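You operate a simulated robot arm through the tools that you are given. There is no shell and no other tool. Be economical: measure what you need, move in short steps, check, and stop when the job is done.

The job below is to be done with a simulated two-armed robot. You get a single attempt, and the scene is never put back.

## Task
Fetch the grey coil block labelled "230" from the top of the wide steel bench and set it in the grey tub. Put the bottle labelled "pump oil" from the top of the small steel table on the top of the black shelf unit and the bottle that says "treatment" on the shelf under the long workbench. Take the black rubber block on the top of the small steel table and put it away on the shelf of the long green bench. Take the loose gauge from the top of the steel table and leave it on the ledge behind the long tank. Put the 19 MM black sleeve from the top of the steel table on the block on the steel table and the 13 MM black sleeve on the ledge behind the long tank. The order is free. Set down upright: bottle, black rubber block.

It is judged by the outcome, as a careful person would: the job done as asked, and still so three seconds after it is handed in. It fails if anything else is knocked over, pushed out of place, dropped, spilled or broken.

## Robot
Two 7-joint arms with four-finger grippers on one trunk, on a base that drives. Base frame: it is fixed to the floor where the robot stands at the start and does not move with it; the origin is under the middle of the robot, x ahead of it, y to its left, z up; the surface under the hand at the start is at about z = 850. Units: mm, rad, N and s.
The left shoulder is at the start at [40, 181, 1130], the right one opposite. With the tool pointing down near the work surface each hand reaches from about 320 to 840 mm from the robot's upright axis, wherever it stands, measured 20 degrees to its own side. Places, roughly: black bottle, white bottle [250, -1250, 1000]; black rubber block (6x6x8 cm) [200, -1500, 800]; black sleeve [-5500, -1250, 1000]; block on the steel table (32x15 cm) [-5080, -1220, 960]; grey coil block [500, -250, 750]; grey tub (12x12x5 cm) [-3700, 1000, 400]; ledge behind the long tank (20x169 cm) [-5480, 580, 380]; loose gauge [-5750, -1000, 750]; shelf of the long green bench [-2200, 1700, 200]; shelf under the long workbench [800, 3500, 200]; top of the black shelf unit [-500, -1400, 800]. Payload 3.67 kg a hand.
The tool frame of a hand sits at the grasp point between the pads (the TCP): z along the fingers, y along the line on which they close. The tips reach 28 mm beyond it. The gripper opens to 112 mm. The gripper's body begins 73 mm behind the TCP.
Orientation is that of the tool frame in the base frame, as [roll, pitch, yaw] about the fixed x, y, z axes, in that order (R = Rz(yaw) Ry(pitch) Rx(roll)). With the fingers straight down and closing along the base's y, the tool's x points along the base's -x, its y along +y and its z along -z.

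## Interface
- The arms move only by the tool send_rows. It takes "left_series", "right_series" or both (then of equal length, played together; a hand with none holds still); each is a list of rows, each a list of 7 numbers: the closure, from 0 (fully open) to 1 (shut), then the shift along the base's x, y, z in units of 25 mm (1.0 is 25 mm), then the turn, a rotation vector about the base's x, y, z in units of 5 degrees (1.0 is 5 degrees). In form: [[claw, dx, dy, dz, wx, wy, wz], ...]. A call has 1 to 20 rows; each row shifts and turns the commanded pose from where the row before left it. A call with a number of a shift or a turn outside -1 to 1 is refused whole. A row lasts 0.2 s, in which the tool goes at most 50 mm and 0.15 rad; a call with a longer step from one row to the next is refused whole, and so is a gripper value outside its range. Where a pose cannot be reached the arm comes as near as it can. A force on the tool above 40 N (or 10 N above the force at the start of the call, whichever is more), or a blocked arm, ends the call early, and 0.2 s more pass. Each finger halts on what it meets, pressing with about 30 N; the grip force reading is that of the motor and also rises with nothing between the fingers. The clock runs only during rows and for 0.2 s after the last one: add rows that do not move to give the fingers time. The reply holds the time, the measured pose of the TCP, the force on the tool along the base axes, the opening and the grip force, in the units named above and with some noise, with the torque about the TCP (base axes, N m) and any sound that the robot's microphone picked up.
- Cameras (640 x 400 px; columns grow to the right, rows downward): "scene" is now at [103.4, -24.8, 1353.5]; the picture's right is [-0.28, -0.96, 0.00], its down [-0.59, 0.18, -0.78] and it looks along [0.75, -0.22, -0.62] (base axes); focal length 247 px, centre (320, 200). "left" rides on the left gripper at [60, 18, -104] in its tool frame; the picture's right is [-0.29, 0.96, 0.00], its down [-0.80, -0.24, -0.55] and it looks along [-0.53, -0.16, 0.83] (tool axes); focal length 234 px, centre (320, 200). "right" rides on the right gripper at [60, -18, -104] in its tool frame; the picture's right is [0.29, 0.96, 0.00], its down [-0.80, 0.24, -0.55] and it looks along [-0.53, 0.16, 0.83] (tool axes); focal length 234 px, centre (320, 200). There is no depth. A picture from a camera that has moved, and an enlarged one, comes with that camera's place and axes in the base frame and with its lens.
- capture(camera): a new picture of that camera. The clock stands still meanwhile.
- slide_trunk(by): slides the trunk up (or, below 0, down) by that many mm; the arms and the scene camera ride with it, the base frame stays. It gives what a move gives, with no picture.
- drive_base(legs): drives the robot by 1 to 6 legs, each [ahead, left, turn to the left] in mm, mm and rad, along the robot's own axes; the way and the turn of a leg run together, so that a leg with both is an arc; at most 1500 mm and 3.142 rad a leg. The arms and the cameras ride along, it lands a little off, and it stops where it bumps. It gives what a move gives.
- aim_head(pan, tilt): turns the head with the scene camera to pan (to the left, within 1.501 rad either way) and tilt (down, from -0.506 to 1.204), counted from straight ahead of the robot. It gives what a move gives.
- inspect(camera, box): a new picture of the part [left, top, right, bottom] of that camera's present view, enlarged. The clock stands still meanwhile.
- finish_job(): hands the job in; it is judged then, once.

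Go step by step. Nothing tells you exact positions but the pictures and the camera data: compare them with the known pose of the tool, close in by small moves and look again before you grip or let go. The budget is 207 turns and 194 pictures, counting those below and the enlarged ones. Unless the task says otherwise, let go and move clear before handing in, and close with one line.

The tools are called after "Emit:" as a command line: name --argument value ..., lists and objects as JSON in quotes. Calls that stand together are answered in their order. send_rows: Moves the arms, as the interface text tells. Its arguments: {"type":"object","properties":{"left_series":{"type":"array","items":{"type":"array","items":{"type":"number"}}},"right_series":{"type":"array","items":{"type":"array","items":{"type":"number"}}}},"required":[]} The other tools are called the same way: slide_trunk (by) slides the trunk up or down; drive_base (legs) drives the base; aim_head (pan, tilt) turns the head that bears the scene camera; capture (camera) takes a picture; inspect (camera, box) takes an enlarged picture of a part of a camera's view; finish_job () hands the job in.

At the start:

```text
time_s: 0.0
left_tcp_pos: [578.9, 85.5, 1158.0]
left_tcp_rot: [-3.14, 0.001, -3.141]
left_ft_force: [-0.5, 0.1, -1.3]
left_moment: [-0.01, 0.0, 0.0]
left_opening: 112.0
left_gripper_force: 0.0
right_tcp_pos: [474.7, -340.2, 1121.5]
right_tcp_rot: [-3.141, -0.001, 3.141]
right_ft_force: [-0.6, -0.4, -0.1]
right_moment: [-0.01, -0.01, 0.0]
right_opening: 111.9
right_gripper_force: 0.0
trunk travel left (down, up): [-250.0, 264.0]
robot x, y, heading: [-1.2, -0.1, 0.008]
head pan, tilt: [-0.288, 0.668]
```

scene: 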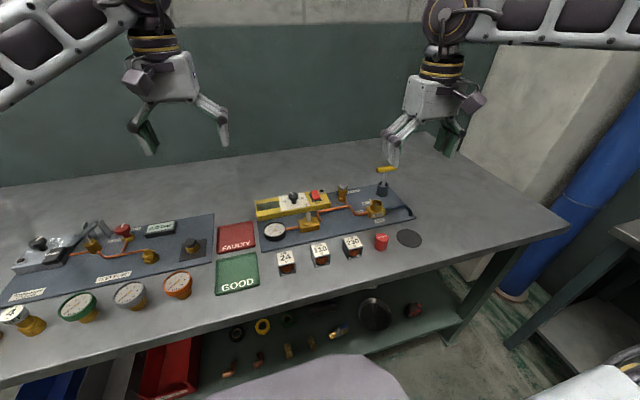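
right: 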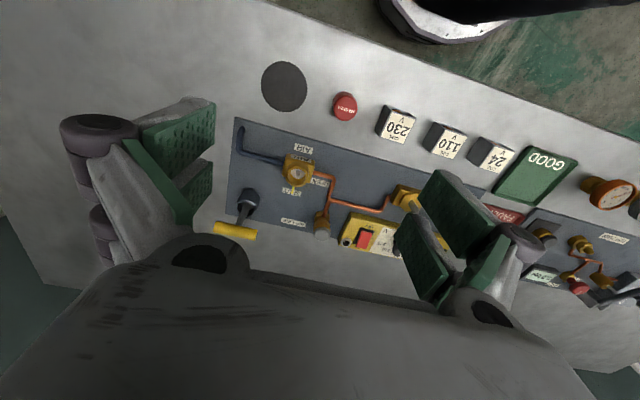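
left: 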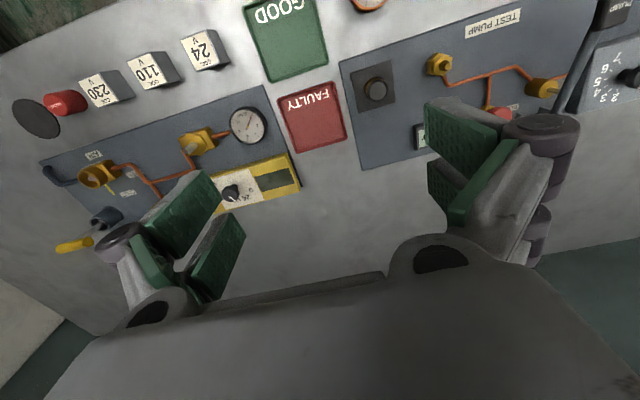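

I see the 24/110/230 coil blocks at the near edge of the bench. The "230" block is at about [480, -220], so I'll look closer at it before grasping with the right hand.

Emit:
inspect --camera "scene" --box '[250, 200, 450, 325]'

Emit:
inspect --camera "right" --box '[320, 60, 520, 185]'

```text
3.20 times, centred on (350, 262) of scene
camera zoom: at [103.4, -24.8, 1353.5], right [-0.28, -0.96, 0.0], down [-0.59, 0.18, -0.78], along [0.75, -0.22, -0.62], focal length 790 px, centre (224, 0)
```

zoom: 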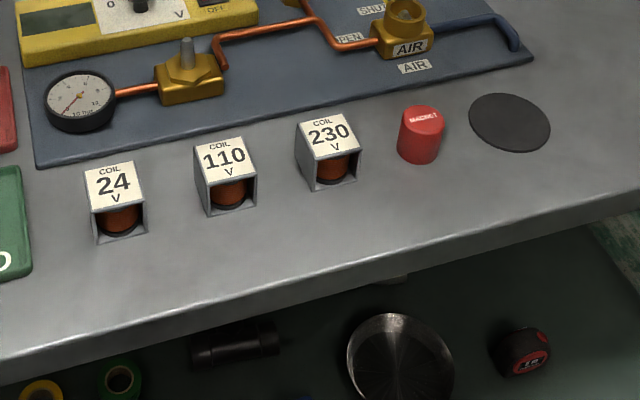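

```text
3.20 times, centred on (420, 122) of right
camera zoom: at [415.8, -356.7, 1226.6], right [-0.29, 0.96, 0.0], down [0.8, 0.24, 0.55], along [0.53, 0.16, -0.83], focal length 749 px, centre (0, 448)
```

zoom: 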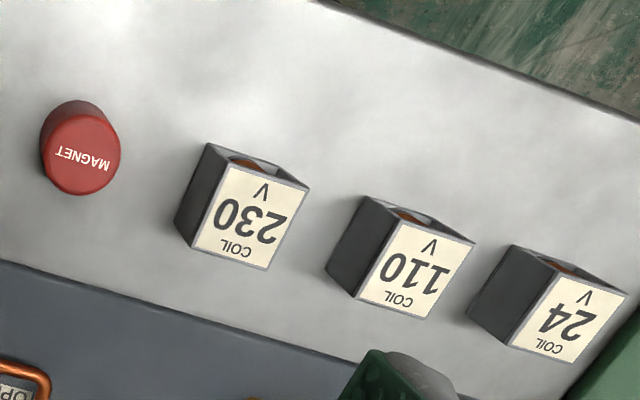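

The "230" block top is at [480, -220, 890], about 39 mm square and aligned with the axes. I'll fetch it later when I pass with a free hand, so I look around to the right first for the small steel table.

Emit:
aim_head --pan -1.4 --tilt 0.45

Emit:
capture --camera "scene"

Emit:
aim_head --pan 1.4 --tilt 0.35

Emit:
capture --camera "scene"

```text
time_s: 1.3
left_tcp_pos: [577.1, 85.0, 1157.6]
left_tcp_rot: [-3.141, 0.0, 3.142]
left_ft_force: [-1.0, -0.3, -0.4]
left_moment: [0.01, 0.0, -0.01]
left_opening: 111.7
left_gripper_force: 0.1
right_tcp_pos: [475.3, -339.4, 1120.6]
right_tcp_rot: [-3.141, 0.0, 3.141]
right_ft_force: [-0.3, 1.0, -0.2]
right_moment: [0.03, -0.01, -0.02]
right_opening: 112.1
right_gripper_force: 0.1
trunk travel left (down, up): [-250.0, 264.0]
robot x, y, heading: [-2.2, 1.4, 0.003]
head pan, tilt: [-1.4, 0.45]
```

```text
188 pictures are left
camera scene: at [36.5, -90.8, 1373.0], right [-0.99, -0.17, 0.0], down [-0.07, 0.43, -0.9], along [0.15, -0.89, -0.44], focal length 247 px, centre (320, 200)
```

scene: 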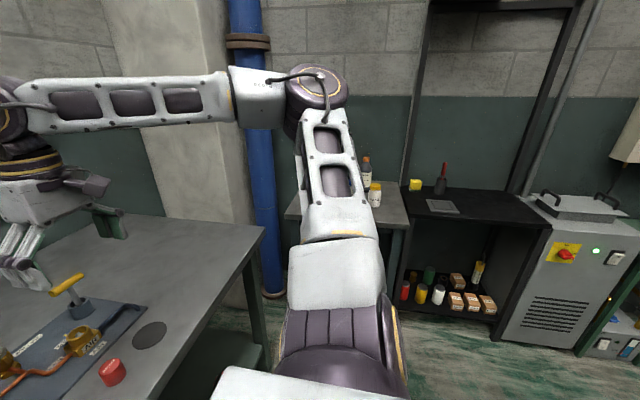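

```text
time_s: 3.8
left_tcp_pos: [577.9, 86.4, 1157.2]
left_tcp_rot: [-3.141, 0.0, -3.14]
left_ft_force: [0.7, -0.1, 0.2]
left_moment: [-0.03, -0.03, 0.01]
left_opening: 112.0
left_gripper_force: 0.0
right_tcp_pos: [476.5, -339.8, 1122.0]
right_tcp_rot: [-3.141, 0.0, -3.141]
right_ft_force: [-0.6, 0.6, 1.0]
right_moment: [0.01, -0.01, 0.01]
right_opening: 112.0
right_gripper_force: 0.0
trunk travel left (down, up): [-250.0, 264.0]
robot x, y, heading: [-2.9, -0.3, -0.0]
head pan, tilt: [1.4, 0.351]
```

```text
187 pictures are left
camera scene: at [36.7, 91.5, 1382.2], right [0.99, -0.17, 0.0], down [-0.06, -0.34, -0.94], along [0.16, 0.93, -0.34], focal length 247 px, centre (320, 200)
```

scene: 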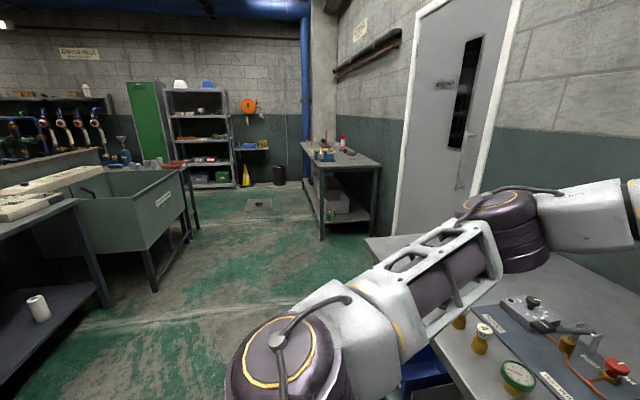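

The small table and black shelf unit stand along the wall at -y. I'll back off the bench, turn right to face them and look.

Emit:
drive_base --legs '[[-350, 0, 0], [0, 0, -1.571], [150, 400, 0]]'

Emit:
aim_head --pan 0 --tilt 0.5

Emit:
capture --camera "scene"

```text
time_s: 12.7
left_tcp_pos: [118.8, -742.1, 1158.6]
left_tcp_rot: [3.141, 0.0, 1.538]
left_ft_force: [-0.2, 0.2, -0.1]
left_moment: [0.01, 0.01, 0.01]
left_opening: 112.1
left_gripper_force: 0.1
right_tcp_pos: [-303.5, -627.6, 1120.8]
right_tcp_rot: [-3.141, 0.0, 1.539]
right_ft_force: [-0.1, 0.5, 0.3]
right_moment: [0.0, 0.0, 0.0]
right_opening: 112.0
right_gripper_force: 0.0
trunk travel left (down, up): [-250.0, 264.0]
robot x, y, heading: [51.5, -167.6, -1.605]
head pan, tilt: [1.4, 0.351]
```

```text
time_s: 14.2
left_tcp_pos: [118.7, -742.2, 1158.1]
left_tcp_rot: [3.142, 0.001, 1.537]
left_ft_force: [0.1, 0.0, -0.2]
left_moment: [-0.02, 0.05, 0.0]
left_opening: 112.0
left_gripper_force: 0.0
right_tcp_pos: [-304.1, -626.8, 1122.5]
right_tcp_rot: [3.14, 0.0, 1.538]
right_ft_force: [0.3, -0.2, 0.1]
right_moment: [-0.01, 0.0, -0.02]
right_opening: 111.9
right_gripper_force: 0.0
trunk travel left (down, up): [-250.0, 264.0]
robot x, y, heading: [49.0, -162.3, -1.602]
head pan, tilt: [0.0, 0.499]
```

```text
186 pictures are left
camera scene: at [48.3, -273.7, 1368.5], right [-1.0, 0.03, 0.0], down [0.02, 0.48, -0.88], along [-0.03, -0.88, -0.48], focal length 247 px, centre (320, 200)
```

scene: 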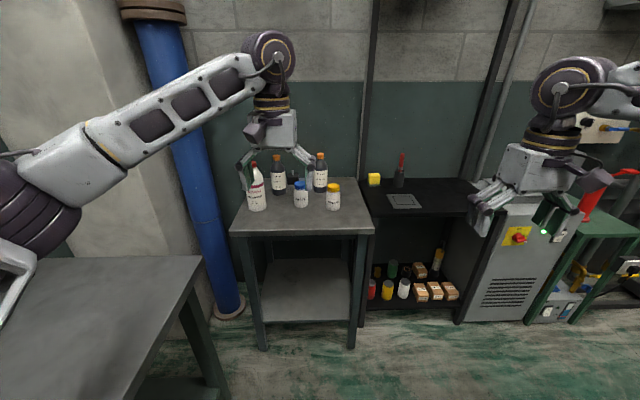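

Emit:
inspect --camera "scene" --box '[220, 130, 380, 230]'

Emit:
inspect --camera "scene" --box '[350, 130, 510, 230]'

Emit:
capture --camera "left"

```text
4.00 times, centred on (300, 180) of scene
camera zoom: at [48.3, -273.7, 1368.5], right [-1.0, 0.03, 0.0], down [0.02, 0.48, -0.88], along [-0.03, -0.88, -0.48], focal length 988 px, centre (400, 280)
```

zoom: 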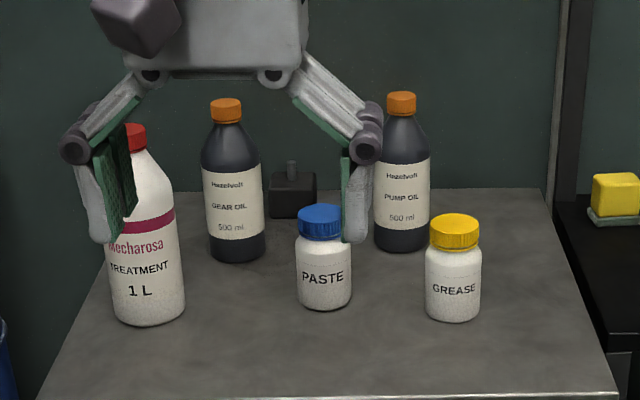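

```text
4.00 times, centred on (430, 180) of scene
camera zoom: at [48.3, -273.7, 1368.5], right [-1.0, 0.03, 0.0], down [0.02, 0.48, -0.88], along [-0.03, -0.88, -0.48], focal length 988 px, centre (-120, 280)
```

zoom: 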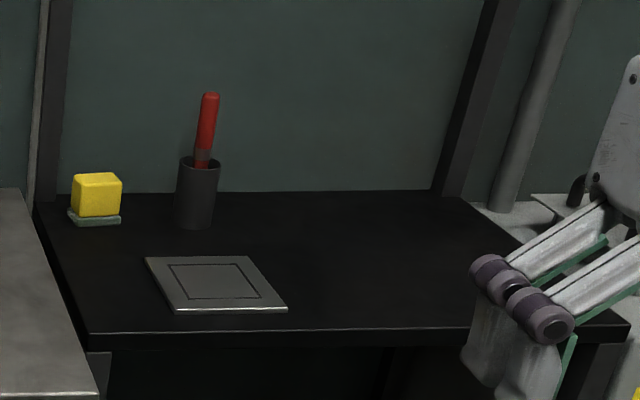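

```text
183 pictures are left
camera left: at [138.7, -683.2, 1261.0], right [0.95, -0.32, 0.0], down [-0.27, -0.79, 0.55], along [-0.18, -0.52, -0.83], focal length 234 px, centre (320, 200)
```

left: 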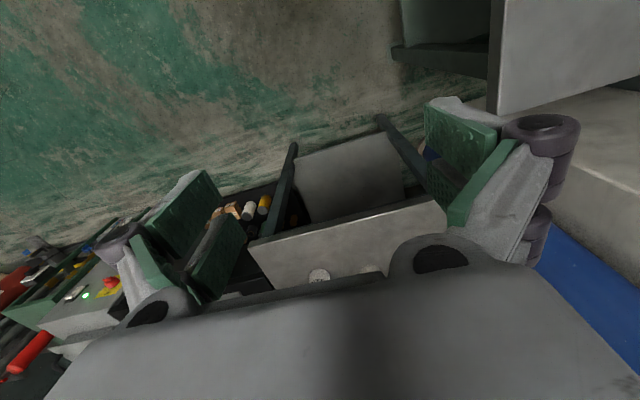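

The treatment bottle is at about [298, -1270] and the pump oil at [8, -1415], with the rubber block (knob on top) behind, at about [150, -1475]. The table top is near z = 800. I'll drive in and look from above with the wrist cameras.

Emit:
drive_base --legs '[[0, 0, 0.031], [470, 60, 0]]'

Emit:
aim_head --pan 0 --tilt 0.75

Emit:
capture --camera "scene"

Emit:
capture --camera "left"

Emit:
capture --camera "right"

```text
time_s: 17.4
left_tcp_pos: [195.2, -1203.1, 1157.6]
left_tcp_rot: [3.141, 0.001, 1.568]
left_ft_force: [-0.4, 0.2, 0.5]
left_moment: [-0.02, -0.03, -0.03]
left_opening: 111.8
left_gripper_force: 0.0
right_tcp_pos: [-229.8, -1099.0, 1121.5]
right_tcp_rot: [-3.141, 0.001, 1.567]
right_ft_force: [-0.2, 0.2, -0.2]
right_moment: [-0.02, 0.02, 0.0]
right_opening: 112.1
right_gripper_force: 0.2
trunk travel left (down, up): [-250.0, 264.0]
robot x, y, heading: [113.4, -625.2, -1.576]
head pan, tilt: [0.0, 0.499]
```

```text
time_s: 18.2
left_tcp_pos: [194.2, -1202.9, 1157.3]
left_tcp_rot: [3.141, 0.002, 1.566]
left_ft_force: [0.1, 0.5, 0.9]
left_moment: [0.0, 0.01, 0.01]
left_opening: 111.8
left_gripper_force: 0.0
right_tcp_pos: [-230.4, -1097.4, 1121.8]
right_tcp_rot: [3.141, 0.0, 1.566]
right_ft_force: [-0.8, -0.3, -0.4]
right_moment: [0.02, 0.0, 0.01]
right_opening: 111.8
right_gripper_force: 0.0
trunk travel left (down, up): [-250.0, 264.0]
robot x, y, heading: [108.4, -627.2, -1.575]
head pan, tilt: [0.0, 0.75]
```

```text
182 pictures are left
camera scene: at [110.3, -727.4, 1346.6], right [-1.0, 0.0, 0.0], down [0.0, 0.68, -0.73], along [0.0, -0.73, -0.68], focal length 247 px, centre (320, 200)
```

scene: 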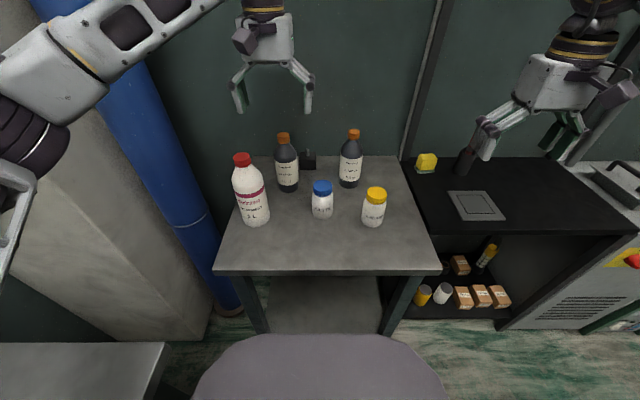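

```text
181 pictures are left
camera left: at [212.9, -1142.1, 1261.1], right [0.96, -0.29, 0.0], down [-0.24, -0.8, 0.55], along [-0.16, -0.53, -0.83], focal length 234 px, centre (320, 200)
```

left: 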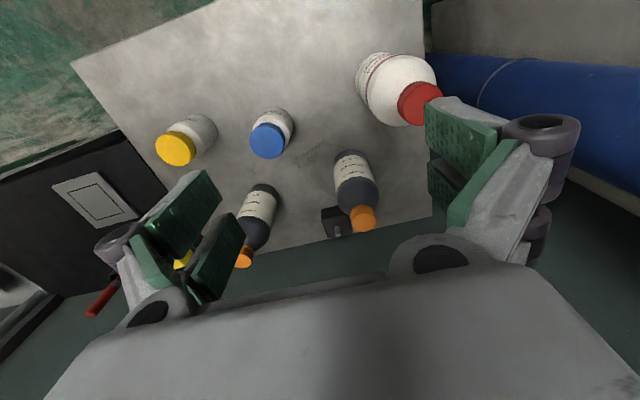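

```text
180 pictures are left
camera right: at [-248.5, -1037.7, 1226.6], right [0.96, 0.29, 0.0], down [0.24, -0.8, 0.55], along [0.16, -0.53, -0.83], focal length 234 px, centre (320, 200)
```

right: 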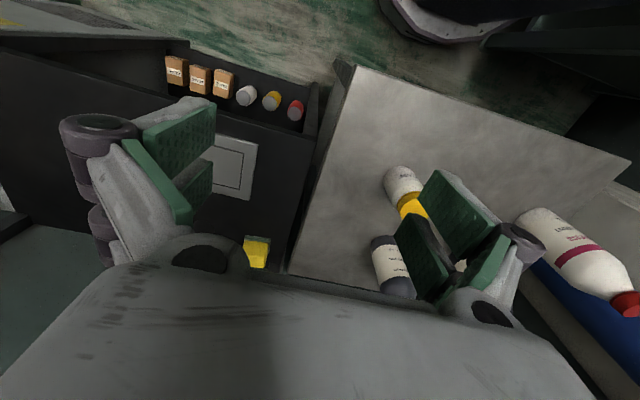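

Triangulating both cameras puts the pump oil cap at [14, -1377, 1000], with the table at about z = 840. I move the right hand above it at safe height, with the left hand edging aside.

Emit:
send_rows --right_series '[[0.5, 0.8, -0.93, 0, 0, 0, 0], [0.5, 0.8, -0.93, 0, 0, 0, 0], [0.5, 0.8, -0.93, 0, 0, 0, 0], [0.5, 0.8, -0.93, 0, 0, 0, 0], [0.5, 0.8, -0.93, 0, 0, 0, 0], [0.5, 0.8, -0.93, 0, 0, 0, 0], [0.5, 0.8, -0.93, 0, 0, 0, 0], [0.5, 0.8, -0.93, 0, 0, 0, 0], [0.5, 0.8, -0.93, 0, 0, 0, 0], [0.5, 0.8, -0.93, 0, 0, 0, 0], [0.5, 0.8, -0.93, 0, 0, 0, 0], [0.5, 0.8, -0.93, 0, 0, 0, 0]]' --left_series '[[0, 0.5, 0.5, 0.5, 0, 0, 0], [0, 0.5, 0.5, 0.5, 0, 0, 0], [0, 0.5, 0.5, 0.5, 0, 0, 0], [0, 0.5, 0.5, 0.5, 0, 0, 0], [0, 0, 0, 0, 0, 0, 0], [0, 0, 0, 0, 0, 0, 0], [0, 0, 0, 0, 0, 0, 0], [0, 0, 0, 0, 0, 0, 0], [0, 0, 0, 0, 0, 0, 0], [0, 0, 0, 0, 0, 0, 0], [0, 0, 0, 0, 0, 0, 0], [0, 0, 0, 0, 0, 0, 0]]'

Emit:
capture --camera "right"

Emit:
capture --camera "scene"

```text
time_s: 20.8
left_tcp_pos: [244.5, -1152.3, 1208.7]
left_tcp_rot: [3.141, 0.0, 1.568]
left_ft_force: [-0.9, -0.6, -0.8]
left_moment: [0.0, 0.0, -0.01]
left_opening: 112.0
left_gripper_force: 0.1
right_tcp_pos: [-76.7, -1266.0, 1099.0]
right_tcp_rot: [3.138, 0.002, 1.566]
right_ft_force: [0.0, -0.2, -0.5]
right_moment: [0.01, 0.01, 0.03]
right_opening: 56.1
right_gripper_force: 0.0
right hand out of reach, approached as far as the arm can: row 8, 9, 10, 11, 12
trunk travel left (down, up): [-250.0, 264.0]
robot x, y, heading: [110.3, -624.4, -1.576]
head pan, tilt: [0.0, 0.75]
```

```text
179 pictures are left
camera right: at [-95.0, -1205.2, 1206.1], right [0.96, 0.29, 0.0], down [0.24, -0.8, 0.56], along [0.16, -0.53, -0.83], focal length 234 px, centre (320, 200)
```

right: 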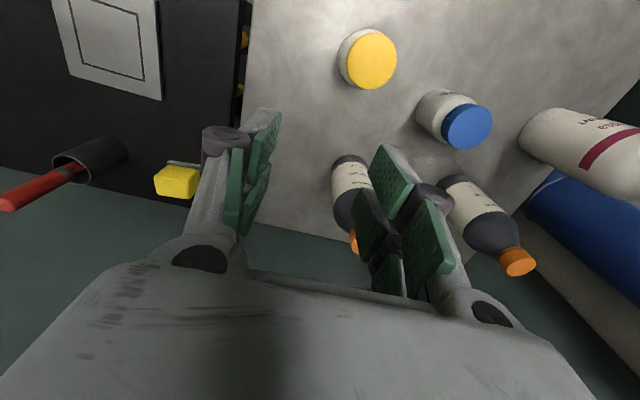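

```text
178 pictures are left
camera scene: at [110.4, -727.5, 1346.5], right [-1.0, 0.0, 0.0], down [0.0, 0.68, -0.73], along [0.0, -0.73, -0.68], focal length 247 px, centre (320, 200)
```

scene: 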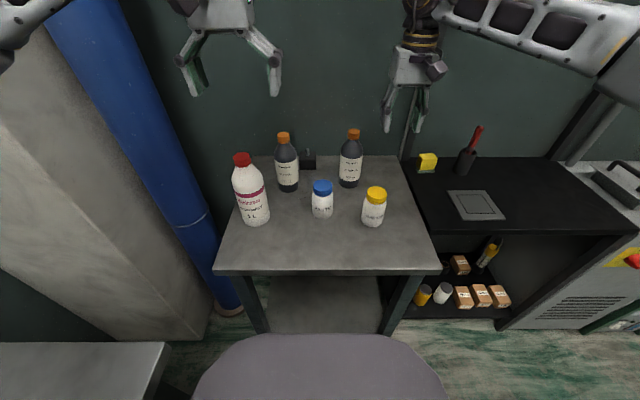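

The right hand stopped short of its reach, so I'll raise the trunk and go a bit closer.

Emit:
slide_trunk --by 100

Emit:
drive_base --legs '[[100, 0, 0.005]]'

Emit:
capture --camera "scene"

Emit:
capture --camera "right"

```text
time_s: 22.1
left_tcp_pos: [244.0, -1151.8, 1307.7]
left_tcp_rot: [3.14, 0.0, 1.567]
left_ft_force: [-0.1, 0.0, 0.6]
left_moment: [-0.01, 0.0, -0.01]
left_opening: 111.6
left_gripper_force: 0.0
right_tcp_pos: [-76.5, -1266.9, 1198.9]
right_tcp_rot: [3.138, 0.001, 1.567]
right_ft_force: [-0.2, 0.4, -0.2]
right_moment: [0.01, 0.02, -0.03]
right_opening: 55.9
right_gripper_force: 0.2
trunk travel left (down, up): [-350.0, 164.0]
robot x, y, heading: [109.6, -620.9, -1.576]
head pan, tilt: [0.0, 0.75]
```

```text
time_s: 23.3
left_tcp_pos: [247.3, -1250.1, 1308.5]
left_tcp_rot: [3.141, 0.0, 1.574]
left_ft_force: [0.0, 0.1, -0.8]
left_moment: [0.02, 0.0, 0.0]
left_opening: 112.0
left_gripper_force: 0.0
right_tcp_pos: [-72.3, -1365.6, 1200.0]
right_tcp_rot: [3.14, 0.001, 1.575]
right_ft_force: [-0.2, 0.2, 0.1]
right_moment: [0.02, 0.03, -0.01]
right_opening: 56.1
right_gripper_force: 0.2
trunk travel left (down, up): [-350.0, 164.0]
robot x, y, heading: [111.0, -725.0, -1.568]
head pan, tilt: [0.0, 0.75]
```

```text
177 pictures are left
camera scene: at [111.1, -826.0, 1445.5], right [-1.0, 0.0, 0.0], down [0.0, 0.68, -0.73], along [0.0, -0.73, -0.68], focal length 247 px, centre (320, 200)
```

scene: 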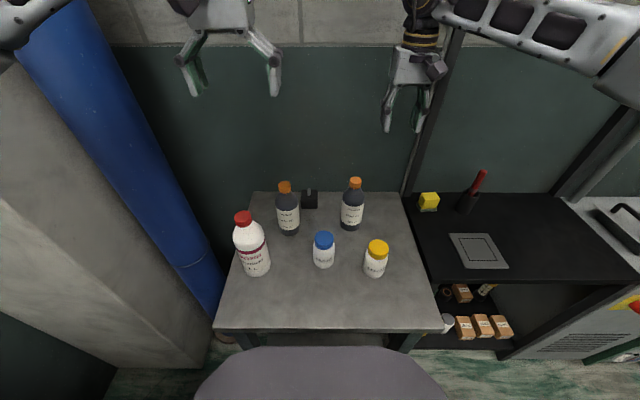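

```text
176 pictures are left
camera right: at [-91.4, -1305.0, 1305.5], right [0.96, 0.29, 0.0], down [0.24, -0.8, 0.56], along [0.16, -0.53, -0.83], focal length 234 px, centre (320, 200)
```

right: 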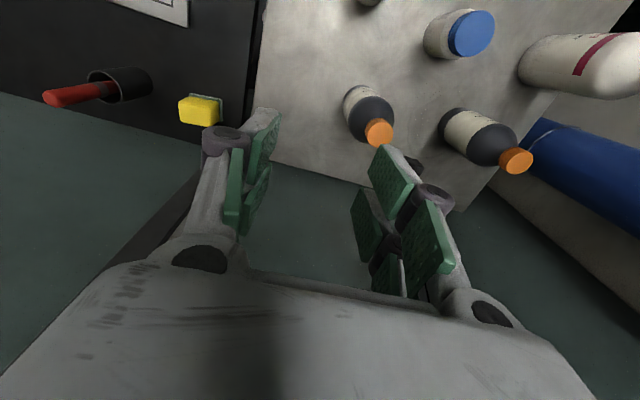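

The pump oil cap top is at [9, -1374, 1007]. I move over it, come partway down and check.

Emit:
send_rows --right_series '[[0.5, 0.8, -0.08, 0, 0, 0, 0], [0.5, 0.8, -0.08, 0, 0, 0, 0], [0.5, 0.8, -0.08, 0, 0, 0, 0], [0.5, 0.84, -0.08, 0, 0, 0, 0], [0.5, 0, 0, -1, 0, 0, 0], [0.5, 0, 0, -1, 0, 0, 0], [0.5, 0, 0, -1, 0, 0, 0], [0.5, 0, 0, -1, 0, 0, 0], [0.5, 0, 0, -1, 0, 0, 0], [0.5, 0, 0, 0, 0, 0, 0]]'

Emit:
capture --camera "right"

Emit:
capture --camera "scene"

```text
time_s: 25.5
left_tcp_pos: [247.8, -1249.8, 1307.4]
left_tcp_rot: [-3.141, 0.001, 1.575]
left_ft_force: [0.3, -0.2, -0.5]
left_moment: [0.0, -0.01, 0.02]
left_opening: 111.9
left_gripper_force: 0.0
right_tcp_pos: [-28.2, -1330.8, 1064.0]
right_tcp_rot: [3.139, 0.003, 1.575]
right_ft_force: [-0.2, 0.4, -0.1]
right_moment: [0.02, 0.0, -0.03]
right_opening: 56.1
right_gripper_force: 0.0
right hand out of reach, approached as far as the arm can: row 1, 2, 3, 4
trunk travel left (down, up): [-350.0, 164.0]
robot x, y, heading: [110.7, -723.5, -1.559]
head pan, tilt: [0.0, 0.75]
```

```text
175 pictures are left
camera right: at [-47.0, -1270.5, 1170.0], right [0.96, 0.29, 0.0], down [0.24, -0.79, 0.56], along [0.16, -0.53, -0.83], focal length 234 px, centre (320, 200)
```

right: 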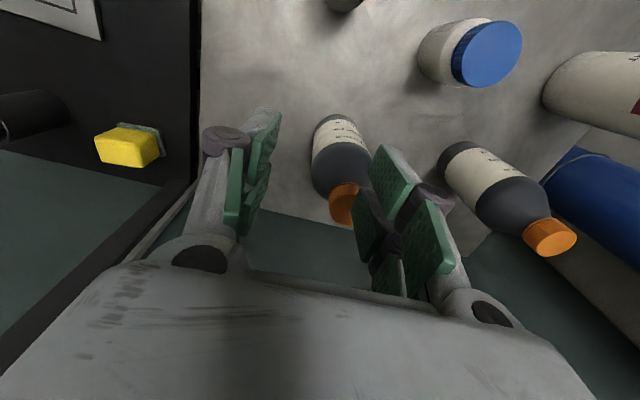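

```text
174 pictures are left
camera scene: at [111.2, -825.9, 1445.5], right [-1.0, 0.0, 0.0], down [0.0, 0.68, -0.73], along [0.0, -0.73, -0.68], focal length 247 px, centre (320, 200)
```

scene: 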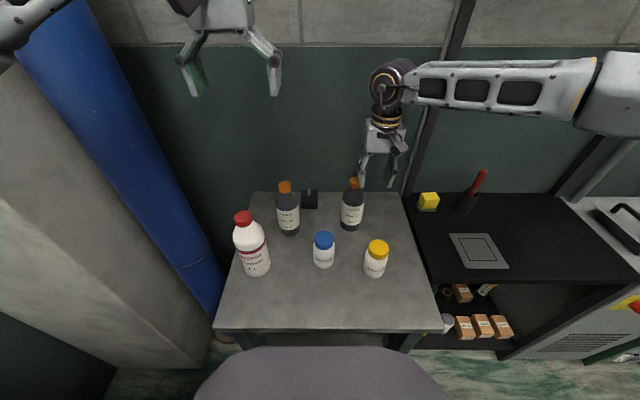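

The reach improves with the hand lower relative to the shoulder, so I raise the trunk further and then move over the cap.

Emit:
slide_trunk --by 100

Emit:
send_rows --right_series '[[0.5, 0, 0, -1, 0, 0, 0], [0.5, 0, 0, -1, 0, 0, 0], [0.5, 0, 0, -1, 0, 0, 0], [0.5, 0, 0, -1, 0, 0, 0], [0.5, 0.75, -0.87, 0, 0, 0, 0], [0.5, 0.75, -0.87, 0, 0, 0, 0], [0.5, 0, 0, 0, 0, 0, 0]]'

Emit:
capture --camera "right"

Emit:
capture --camera "scene"

```text
time_s: 26.8
left_tcp_pos: [247.3, -1250.6, 1408.8]
left_tcp_rot: [-3.14, 0.0, 1.574]
left_ft_force: [0.7, 0.3, -0.9]
left_moment: [-0.03, 0.0, 0.03]
left_opening: 112.0
left_gripper_force: 0.1
right_tcp_pos: [-28.9, -1331.8, 1164.4]
right_tcp_rot: [3.14, 0.003, 1.574]
right_ft_force: [-1.1, 0.2, -0.1]
right_moment: [0.03, 0.02, -0.02]
right_opening: 56.3
right_gripper_force: 0.0
trunk travel left (down, up): [-450.0, 64.0]
robot x, y, heading: [106.5, -722.4, -1.561]
head pan, tilt: [0.0, 0.75]
```

```text
time_s: 28.4
left_tcp_pos: [247.4, -1248.8, 1408.4]
left_tcp_rot: [-3.14, -0.001, 1.577]
left_ft_force: [-0.6, 0.6, 0.6]
left_moment: [0.0, -0.02, 0.02]
left_opening: 112.0
left_gripper_force: 0.0
right_tcp_pos: [-44.6, -1324.0, 1091.8]
right_tcp_rot: [3.139, 0.004, 1.574]
right_ft_force: [0.7, -0.8, 0.0]
right_moment: [0.02, -0.02, -0.02]
right_opening: 55.9
right_gripper_force: 0.1
right hand out of reach, approached as far as the arm can: row 1, 2, 3, 4, 5, 6
trunk travel left (down, up): [-450.0, 64.0]
robot x, y, heading: [107.4, -723.0, -1.567]
head pan, tilt: [0.0, 0.75]
```

```text
173 pictures are left
camera right: at [-63.1, -1262.6, 1195.6], right [0.96, 0.29, 0.0], down [0.24, -0.79, 0.56], along [0.16, -0.53, -0.83], focal length 234 px, centre (320, 200)
```

right: 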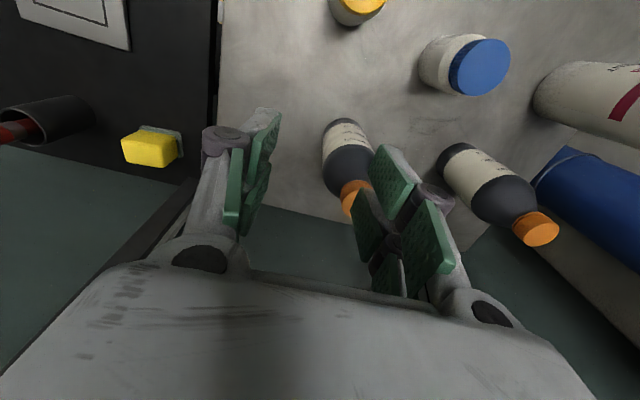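

```text
172 pictures are left
camera scene: at [110.9, -826.4, 1546.6], right [-1.0, 0.0, 0.0], down [0.0, 0.68, -0.73], along [0.0, -0.73, -0.68], focal length 247 px, centre (320, 200)
```

scene: 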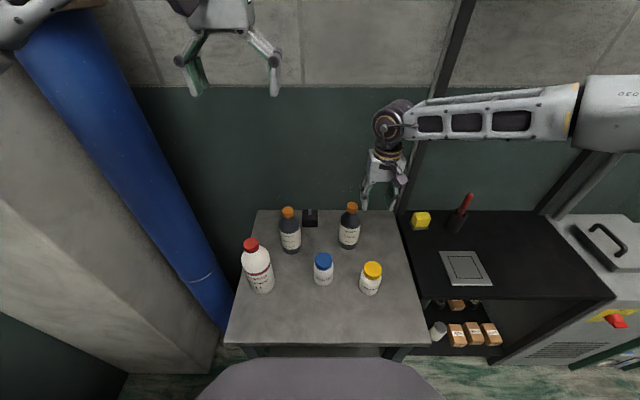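

The arm's elbow-out posture limits reaching across. I'll turn the robot left about 0.2 rad so the bottle falls in the right hand's sector.

Emit:
drive_base --legs '[[0, 0, 0.2]]'

Emit:
send_rows --right_series '[[0.5, 0, 0, 0, 0, 0, 0]]'

Emit:
capture --camera "right"

```text
time_s: 29.6
left_tcp_pos: [349.5, -1211.7, 1409.0]
left_tcp_rot: [3.14, 0.0, 1.774]
left_ft_force: [-0.1, -0.6, -0.2]
left_moment: [0.0, -0.02, 0.0]
left_opening: 112.0
left_gripper_force: 0.2
right_tcp_pos: [79.3, -1342.0, 1089.9]
right_tcp_rot: [3.138, 0.002, 1.775]
right_ft_force: [0.4, -0.8, -0.1]
right_moment: [0.01, 0.04, -0.02]
right_opening: 55.9
right_gripper_force: 0.1
trunk travel left (down, up): [-450.0, 64.0]
robot x, y, heading: [107.8, -725.3, -1.371]
head pan, tilt: [0.0, 0.75]
```

```text
time_s: 30.0
left_tcp_pos: [349.7, -1211.7, 1409.2]
left_tcp_rot: [-3.141, 0.0, 1.774]
left_ft_force: [-0.2, -0.4, 0.5]
left_moment: [0.01, 0.01, -0.03]
left_opening: 112.0
left_gripper_force: 0.0
right_tcp_pos: [76.4, -1343.0, 1090.7]
right_tcp_rot: [3.138, 0.005, 1.775]
right_ft_force: [-0.5, -0.4, -0.3]
right_moment: [0.02, -0.03, -0.01]
right_opening: 56.1
right_gripper_force: 0.0
trunk travel left (down, up): [-450.0, 64.0]
robot x, y, heading: [110.5, -724.8, -1.358]
head pan, tilt: [0.0, 0.75]
```

```text
171 pictures are left
camera right: at [47.4, -1286.5, 1195.5], right [0.88, 0.48, 0.0], down [0.39, -0.73, 0.56], along [0.27, -0.49, -0.83], focal length 234 px, centre (320, 200)
```

right: 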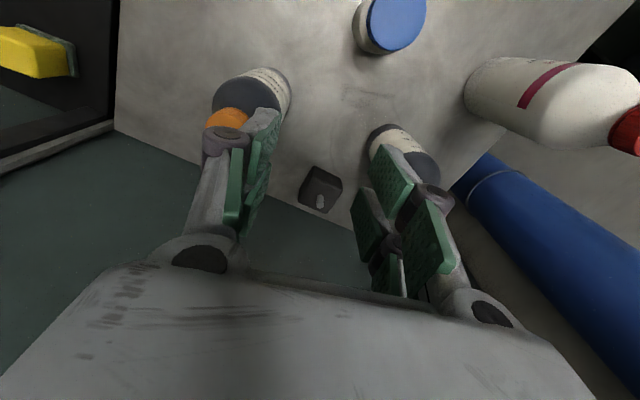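

Now the hand moves to above the cap.

Emit:
send_rows --right_series '[[0.5, -0.9, -0.4, 0, 0, 0, 0], [0.5, -0.9, -0.4, 0, 0, 0, 0], [0.5, -0.9, -0.44, 0, 0, 0, 0], [0.5, 0, 0, 0, 0, 0, 0]]'

Emit:
capture --camera "right"

Emit:
capture --camera "scene"

```text
time_s: 31.0
left_tcp_pos: [350.4, -1211.8, 1408.6]
left_tcp_rot: [3.141, -0.001, 1.775]
left_ft_force: [0.0, -0.4, -0.2]
left_moment: [0.0, -0.01, 0.02]
left_opening: 112.1
left_gripper_force: 0.2
right_tcp_pos: [9.8, -1374.5, 1091.8]
right_tcp_rot: [3.137, 0.003, 1.775]
right_ft_force: [0.1, -0.9, 0.4]
right_moment: [0.01, 0.04, 0.01]
right_opening: 56.1
right_gripper_force: 0.1
trunk travel left (down, up): [-450.0, 64.0]
robot x, y, heading: [109.4, -721.4, -1.367]
head pan, tilt: [0.0, 0.75]
```

```text
170 pictures are left
camera right: at [-19.7, -1318.4, 1196.6], right [0.88, 0.48, 0.0], down [0.39, -0.73, 0.56], along [0.27, -0.49, -0.83], focal length 234 px, centre (320, 200)
```

right: 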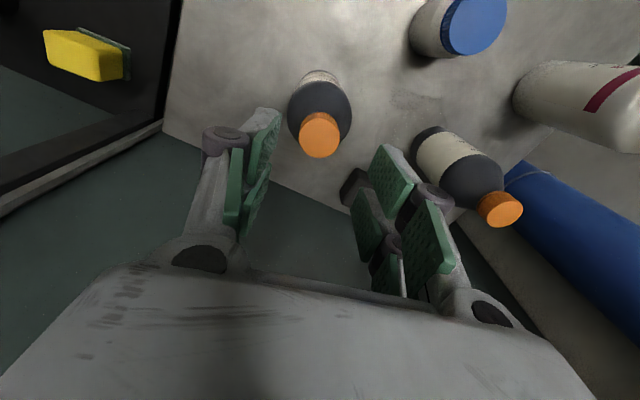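

```text
169 pictures are left
camera scene: at [132.0, -824.1, 1546.6], right [-0.98, -0.2, 0.0], down [-0.14, 0.67, -0.73], along [0.15, -0.72, -0.68], focal length 247 px, centre (320, 200)
```

scene: 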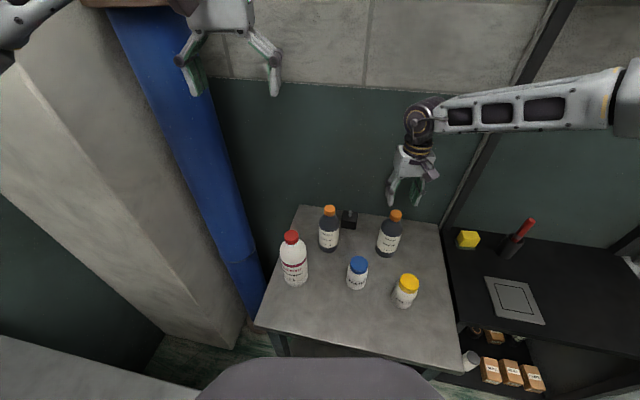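

The cap lies exactly under the TCP. I lower and grip.

Emit:
send_rows --right_series '[[0.5, 0, 0, -0.9, 0, 0, 0], [0.5, 0, 0, -0.9, 0, 0, 0], [0.5, 0, 0, -0.9, 0, 0, 0], [0.5, 0, 0, -0.85, 0, 0, 0], [0.5, 0, 0, 0, 0, 0, 0], [0.9, 0, 0, 0, 0, 0, 0], [0.9, 0, 0, 0, 0, 0, 0], [0.9, 0, 0, 0, 0, 0, 0], [0.9, 0, 0, 0, 0, 0, 0]]'

Emit:
capture --camera "right"

```text
time_s: 33.0
left_tcp_pos: [349.9, -1210.9, 1409.7]
left_tcp_rot: [-3.141, 0.001, 1.774]
left_ft_force: [-0.8, 0.3, -0.6]
left_moment: [0.01, 0.0, 0.01]
left_opening: 112.1
left_gripper_force: 0.0
right_tcp_pos: [6.6, -1370.9, 1005.3]
right_tcp_rot: [3.136, 0.005, 1.776]
right_ft_force: [2.7, -0.1, 5.2]
right_moment: [-0.09, -0.1, 0.01]
right_opening: 34.1
right_gripper_force: 29.8
right hand out of reach, approached as far as the arm can: row 4
trunk travel left (down, up): [-450.0, 64.0]
robot x, y, heading: [105.9, -724.8, -1.368]
head pan, tilt: [0.0, 0.75]
```

```text
168 pictures are left
camera right: at [-22.9, -1315.3, 1110.6], right [0.88, 0.48, 0.0], down [0.39, -0.73, 0.56], along [0.27, -0.49, -0.83], focal length 234 px, centre (320, 200)
```

right: 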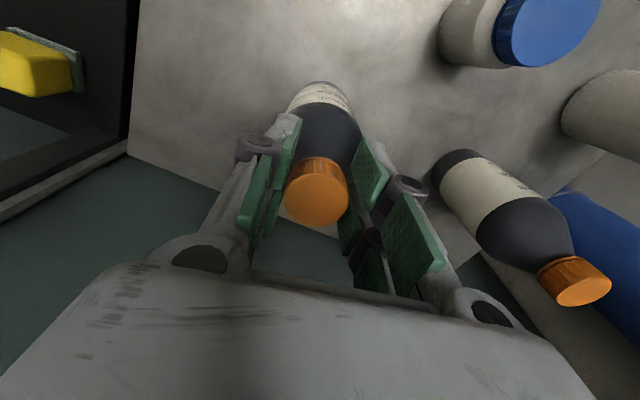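

The bottle is gripped (34 mm, 30 N). I lift with the trunk, ease back a little so as to stay clear of the jars and the brush cup, then slide sideways over the black shelf unit.

Emit:
slide_trunk --by 62

Emit:
capture --camera "scene"

Emit:
capture --camera "left"

```text
time_s: 34.0
left_tcp_pos: [350.6, -1212.5, 1469.9]
left_tcp_rot: [-3.141, -0.001, 1.775]
left_ft_force: [0.1, 0.1, -0.1]
left_moment: [0.02, 0.03, -0.01]
left_opening: 112.0
left_gripper_force: 0.0
right_tcp_pos: [4.8, -1373.5, 1065.1]
right_tcp_rot: [3.136, 0.004, 1.774]
right_ft_force: [0.4, -0.3, -5.1]
right_moment: [0.0, 0.02, -0.03]
right_opening: 32.4
right_gripper_force: 29.9
trunk travel left (down, up): [-512.0, 2.0]
robot x, y, heading: [109.3, -723.7, -1.359]
head pan, tilt: [0.0, 0.75]
```

```text
167 pictures are left
camera scene: at [131.3, -825.6, 1607.8], right [-0.98, -0.2, 0.0], down [-0.14, 0.67, -0.73], along [0.15, -0.72, -0.68], focal length 247 px, centre (320, 200)
```

scene: 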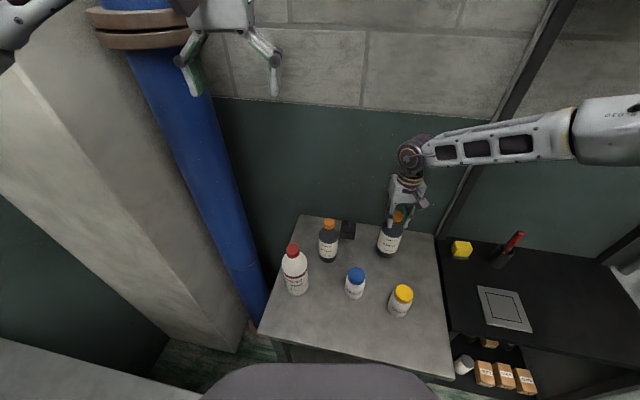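

```text
166 pictures are left
camera left: at [355.2, -1150.5, 1572.6], right [1.0, -0.09, 0.0], down [-0.07, -0.83, 0.55], along [-0.05, -0.55, -0.83], focal length 234 px, centre (320, 200)
```

left: 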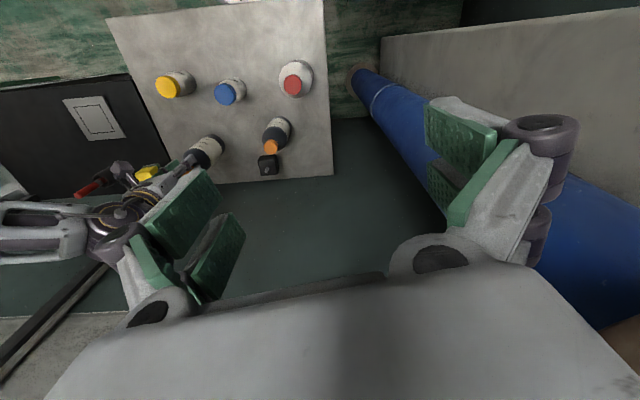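

The bottle is lifted (5 N load). Now I shift sideways over the shelf unit.

Emit:
drive_base --legs '[[-39, 8, 0], [-116, -568, 0]]'

Emit:
capture --camera "scene"

Emit:
capture --camera "right"

```text
time_s: 37.8
left_tcp_pos: [-216.4, -1171.3, 1468.2]
left_tcp_rot: [3.141, 0.001, 1.781]
left_ft_force: [0.4, -1.0, -0.2]
left_moment: [0.01, 0.02, 0.01]
left_opening: 111.8
left_gripper_force: 0.1
right_tcp_pos: [-558.8, -1333.7, 1066.1]
right_tcp_rot: [3.137, 0.003, 1.78]
right_ft_force: [0.2, 0.3, -5.2]
right_moment: [0.0, 0.03, -0.02]
right_opening: 32.1
right_gripper_force: 29.9
trunk travel left (down, up): [-512.0, 2.0]
robot x, y, heading: [-460.1, -688.7, -1.364]
head pan, tilt: [0.0, 0.75]
```

```text
165 pictures are left
camera scene: at [-437.0, -785.6, 1607.6], right [-0.98, -0.21, 0.0], down [-0.14, 0.67, -0.73], along [0.15, -0.71, -0.68], focal length 247 px, centre (320, 200)
```

scene: 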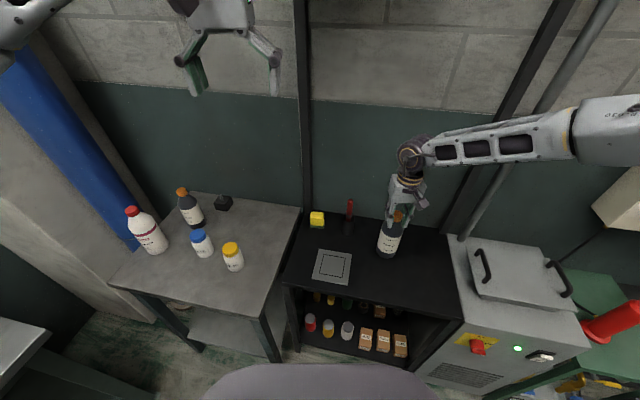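

```text
164 pictures are left
camera right: at [-589.4, -1277.7, 1170.9], right [0.88, 0.48, 0.0], down [0.4, -0.73, 0.56], along [0.27, -0.49, -0.83], focal length 234 px, centre (320, 200)
```

right: 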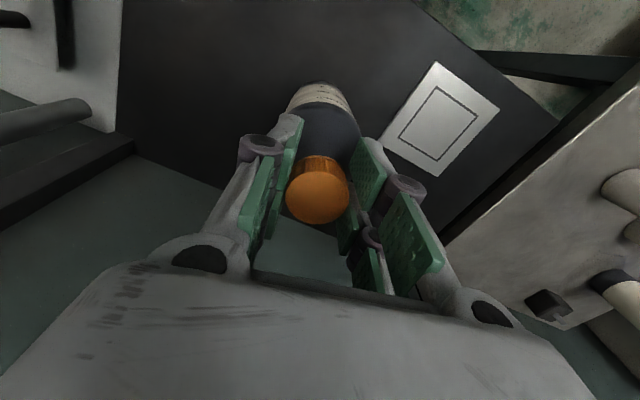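

The bottle is over clear shelf space, to the right of the plate. I lower with the trunk to about the former table height, then check the gap.

Emit:
slide_trunk --by -50

Emit:
inspect --camera "scene" --box '[280, 150, 480, 275]'

Emit:
inspect --camera "left" --box '[0, 100, 240, 250]'

```text
time_s: 38.7
left_tcp_pos: [-218.7, -1171.2, 1420.5]
left_tcp_rot: [3.141, 0.0, 1.779]
left_ft_force: [0.6, -0.4, -0.4]
left_moment: [-0.03, 0.01, -0.01]
left_opening: 112.2
left_gripper_force: 0.0
right_tcp_pos: [-560.2, -1333.9, 1016.8]
right_tcp_rot: [3.135, 0.005, 1.781]
right_ft_force: [0.6, 0.3, -4.1]
right_moment: [0.0, 0.03, 0.01]
right_opening: 32.2
right_gripper_force: 29.7
trunk travel left (down, up): [-462.0, 52.0]
robot x, y, heading: [-458.1, -685.6, -1.359]
head pan, tilt: [0.0, 0.75]
```

```text
3.20 times, centred on (380, 212) of scene
camera zoom: at [-439.0, -785.5, 1558.4], right [-0.98, -0.21, 0.0], down [-0.14, 0.67, -0.73], along [0.15, -0.71, -0.68], focal length 790 px, centre (128, 160)
```

zoom: 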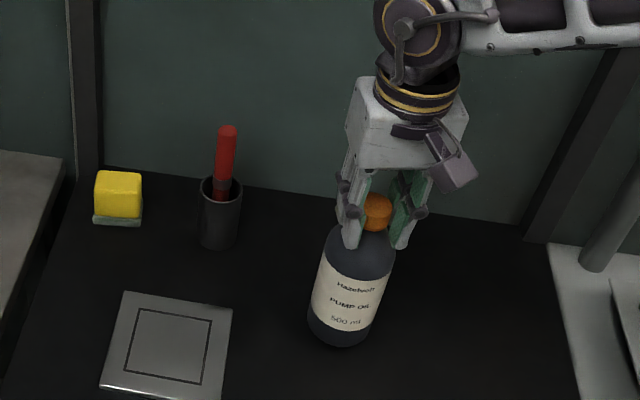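

```text
2.67 times, centred on (120, 175) of left
camera zoom: at [-213.1, -1109.1, 1523.8], right [1.0, -0.08, 0.0], down [-0.07, -0.83, 0.55], along [-0.05, -0.55, -0.83], focal length 624 px, centre (853, 267)
```

zoom: 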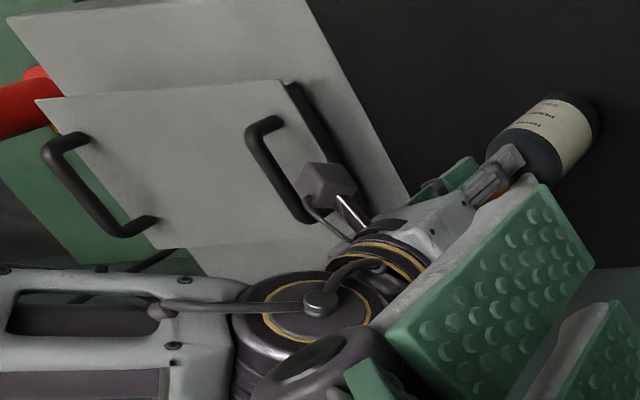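

Emit:
send_rows --right_series '[[0.9, 0, 0, -0.4, 0, 0, 0], [0.9, 0, 0, -0.4, 0, 0, 0], [0.9, 0, 0, -0.4, 0, 0, 0], [0.9, 0, 0, 0, 0, 0, 0]]'

Emit:
inspect --camera "scene" --box '[280, 150, 480, 275]'

```text
time_s: 39.7
left_tcp_pos: [-216.8, -1172.2, 1419.2]
left_tcp_rot: [-3.141, -0.001, 1.78]
left_ft_force: [-0.2, -1.0, -0.7]
left_moment: [0.01, -0.01, 0.04]
left_opening: 112.3
left_gripper_force: 0.0
right_tcp_pos: [-570.1, -1324.9, 994.7]
right_tcp_rot: [3.135, 0.004, 1.78]
right_ft_force: [0.2, 0.2, -5.1]
right_moment: [0.02, 0.02, 0.02]
right_opening: 32.0
right_gripper_force: 30.2
right hand out of reach, approached as far as the arm can: row 1, 2, 3
trunk travel left (down, up): [-462.0, 52.0]
robot x, y, heading: [-464.2, -683.8, -1.363]
head pan, tilt: [0.0, 0.75]
```

```text
3.20 times, centred on (380, 212) of scene
camera zoom: at [-438.6, -786.1, 1558.6], right [-0.98, -0.21, 0.0], down [-0.14, 0.67, -0.73], along [0.15, -0.71, -0.68], focal length 790 px, centre (128, 160)
```

zoom: 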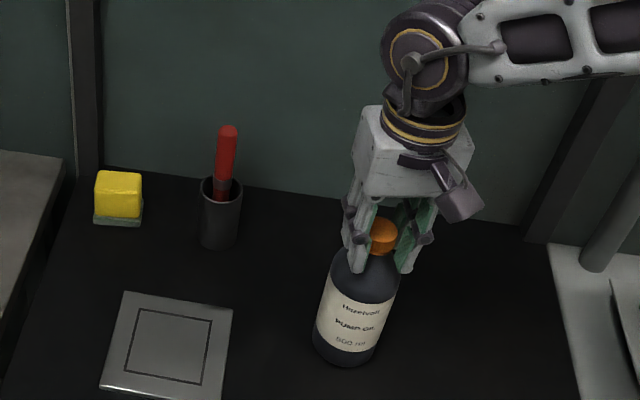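

Emit:
slide_trunk --by -20

Emit:
slide_trunk --by -10

Emit:
inspect --camera "scene" --box '[300, 180, 460, 280]'

```text
time_s: 40.2
left_tcp_pos: [-217.9, -1168.3, 1405.5]
left_tcp_rot: [3.141, 0.001, 1.78]
left_ft_force: [-0.4, 0.1, 1.2]
left_moment: [0.0, -0.02, -0.05]
left_opening: 112.0
left_gripper_force: 0.1
right_tcp_pos: [-568.5, -1325.7, 986.3]
right_tcp_rot: [3.134, 0.015, 1.779]
right_ft_force: [-2.9, 5.8, 14.4]
right_moment: [0.58, 0.44, -0.07]
right_opening: 32.4
right_gripper_force: 29.7
trunk travel left (down, up): [-447.0, 67.0]
robot x, y, heading: [-459.5, -686.7, -1.363]
head pan, tilt: [0.0, 0.75]
stopped: the force on the tool passed its limit at 50 N (the readings are from after the stop); the commanded pose is now the measured one
```

```text
time_s: 40.6
left_tcp_pos: [-218.7, -1169.8, 1400.4]
left_tcp_rot: [3.14, 0.001, 1.778]
left_ft_force: [0.2, -1.3, -0.1]
left_moment: [0.01, 0.01, 0.0]
left_opening: 111.9
left_gripper_force: 0.1
right_tcp_pos: [-566.9, -1327.8, 986.6]
right_tcp_rot: [3.133, 0.02, 1.778]
right_ft_force: [-3.5, 6.4, 16.3]
right_moment: [0.56, 0.38, -0.05]
right_opening: 32.7
right_gripper_force: 30.0
trunk travel left (down, up): [-442.0, 72.0]
robot x, y, heading: [-460.8, -684.5, -1.36]
head pan, tilt: [0.0, 0.75]
stopped: the force on the tool passed its limit at 45 N (the readings are from after the stop); the commanded pose is now the measured one
```

```text
4.00 times, centred on (380, 230) of scene
camera zoom: at [-438.9, -783.0, 1538.4], right [-0.98, -0.21, 0.0], down [-0.14, 0.67, -0.73], along [0.15, -0.72, -0.68], focal length 988 px, centre (80, 80)
```

zoom: 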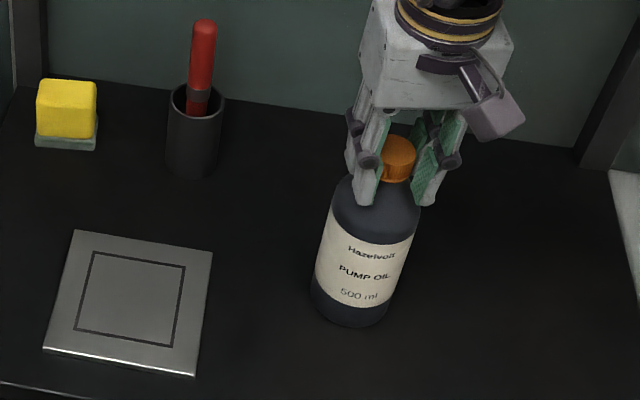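

The bottle stands on the shelf. I release and rise with the trunk.

Emit:
send_rows --right_series '[[0.9, 0, 0, 0.1, 0, 0, 0], [0.65, 0, 0, 0, 0, 0, 0], [0.5, 0, 0, 0, 0, 0, 0], [0.4, 0, 0, 0, 0, 0, 0]]'

Emit:
slide_trunk --by 72

Emit:
capture --camera "right"

Emit:
inspect --camera "scene" --box '[260, 150, 500, 300]'

```text
time_s: 41.6
left_tcp_pos: [-217.6, -1171.6, 1400.7]
left_tcp_rot: [3.14, -0.001, 1.78]
left_ft_force: [-0.9, 0.2, 0.1]
left_moment: [0.0, -0.04, 0.03]
left_opening: 112.3
left_gripper_force: 0.2
right_tcp_pos: [-567.0, -1330.7, 988.6]
right_tcp_rot: [3.134, 0.017, 1.776]
right_ft_force: [1.0, 0.7, -0.2]
right_moment: [0.02, -0.01, 0.0]
right_opening: 67.1
right_gripper_force: 0.0
trunk travel left (down, up): [-442.0, 72.0]
robot x, y, heading: [-460.4, -683.0, -1.358]
head pan, tilt: [0.0, 0.75]
```

```text
time_s: 42.7
left_tcp_pos: [-218.1, -1172.1, 1470.4]
left_tcp_rot: [3.141, 0.0, 1.779]
left_ft_force: [0.4, 0.8, -0.1]
left_moment: [0.03, 0.0, 0.03]
left_opening: 112.2
left_gripper_force: 0.1
right_tcp_pos: [-568.5, -1330.2, 1058.6]
right_tcp_rot: [3.132, 0.018, 1.776]
right_ft_force: [-0.8, 0.9, 0.0]
right_moment: [-0.02, 0.0, -0.02]
right_opening: 67.6
right_gripper_force: 0.0
trunk travel left (down, up): [-514.0, 0.0]
robot x, y, heading: [-460.2, -682.2, -1.359]
head pan, tilt: [0.0, 0.75]
```

```text
159 pictures are left
camera right: at [-598.9, -1271.7, 1162.4], right [0.88, 0.48, 0.0], down [0.39, -0.72, 0.57], along [0.28, -0.5, -0.82], focal length 234 px, centre (320, 200)
```

right: 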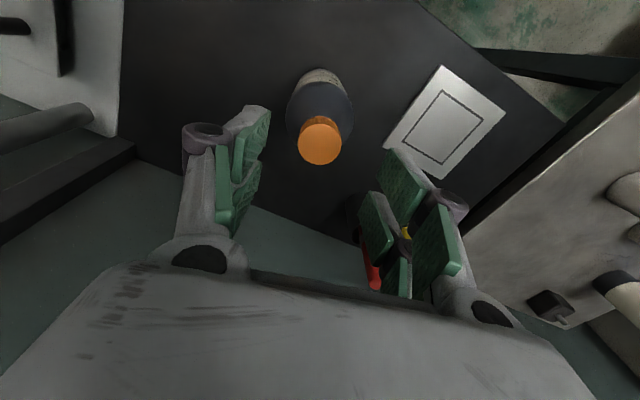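

```text
2.67 times, centred on (380, 225) of scene
camera zoom: at [-438.8, -785.5, 1609.6], right [-0.98, -0.21, 0.0], down [-0.14, 0.67, -0.73], along [0.15, -0.72, -0.68], focal length 659 px, centre (160, 133)
```

zoom: 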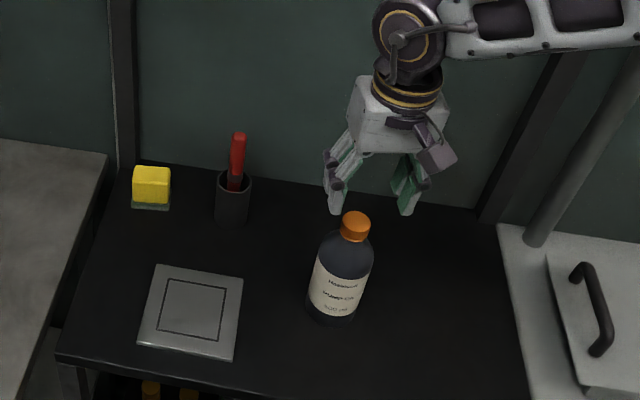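

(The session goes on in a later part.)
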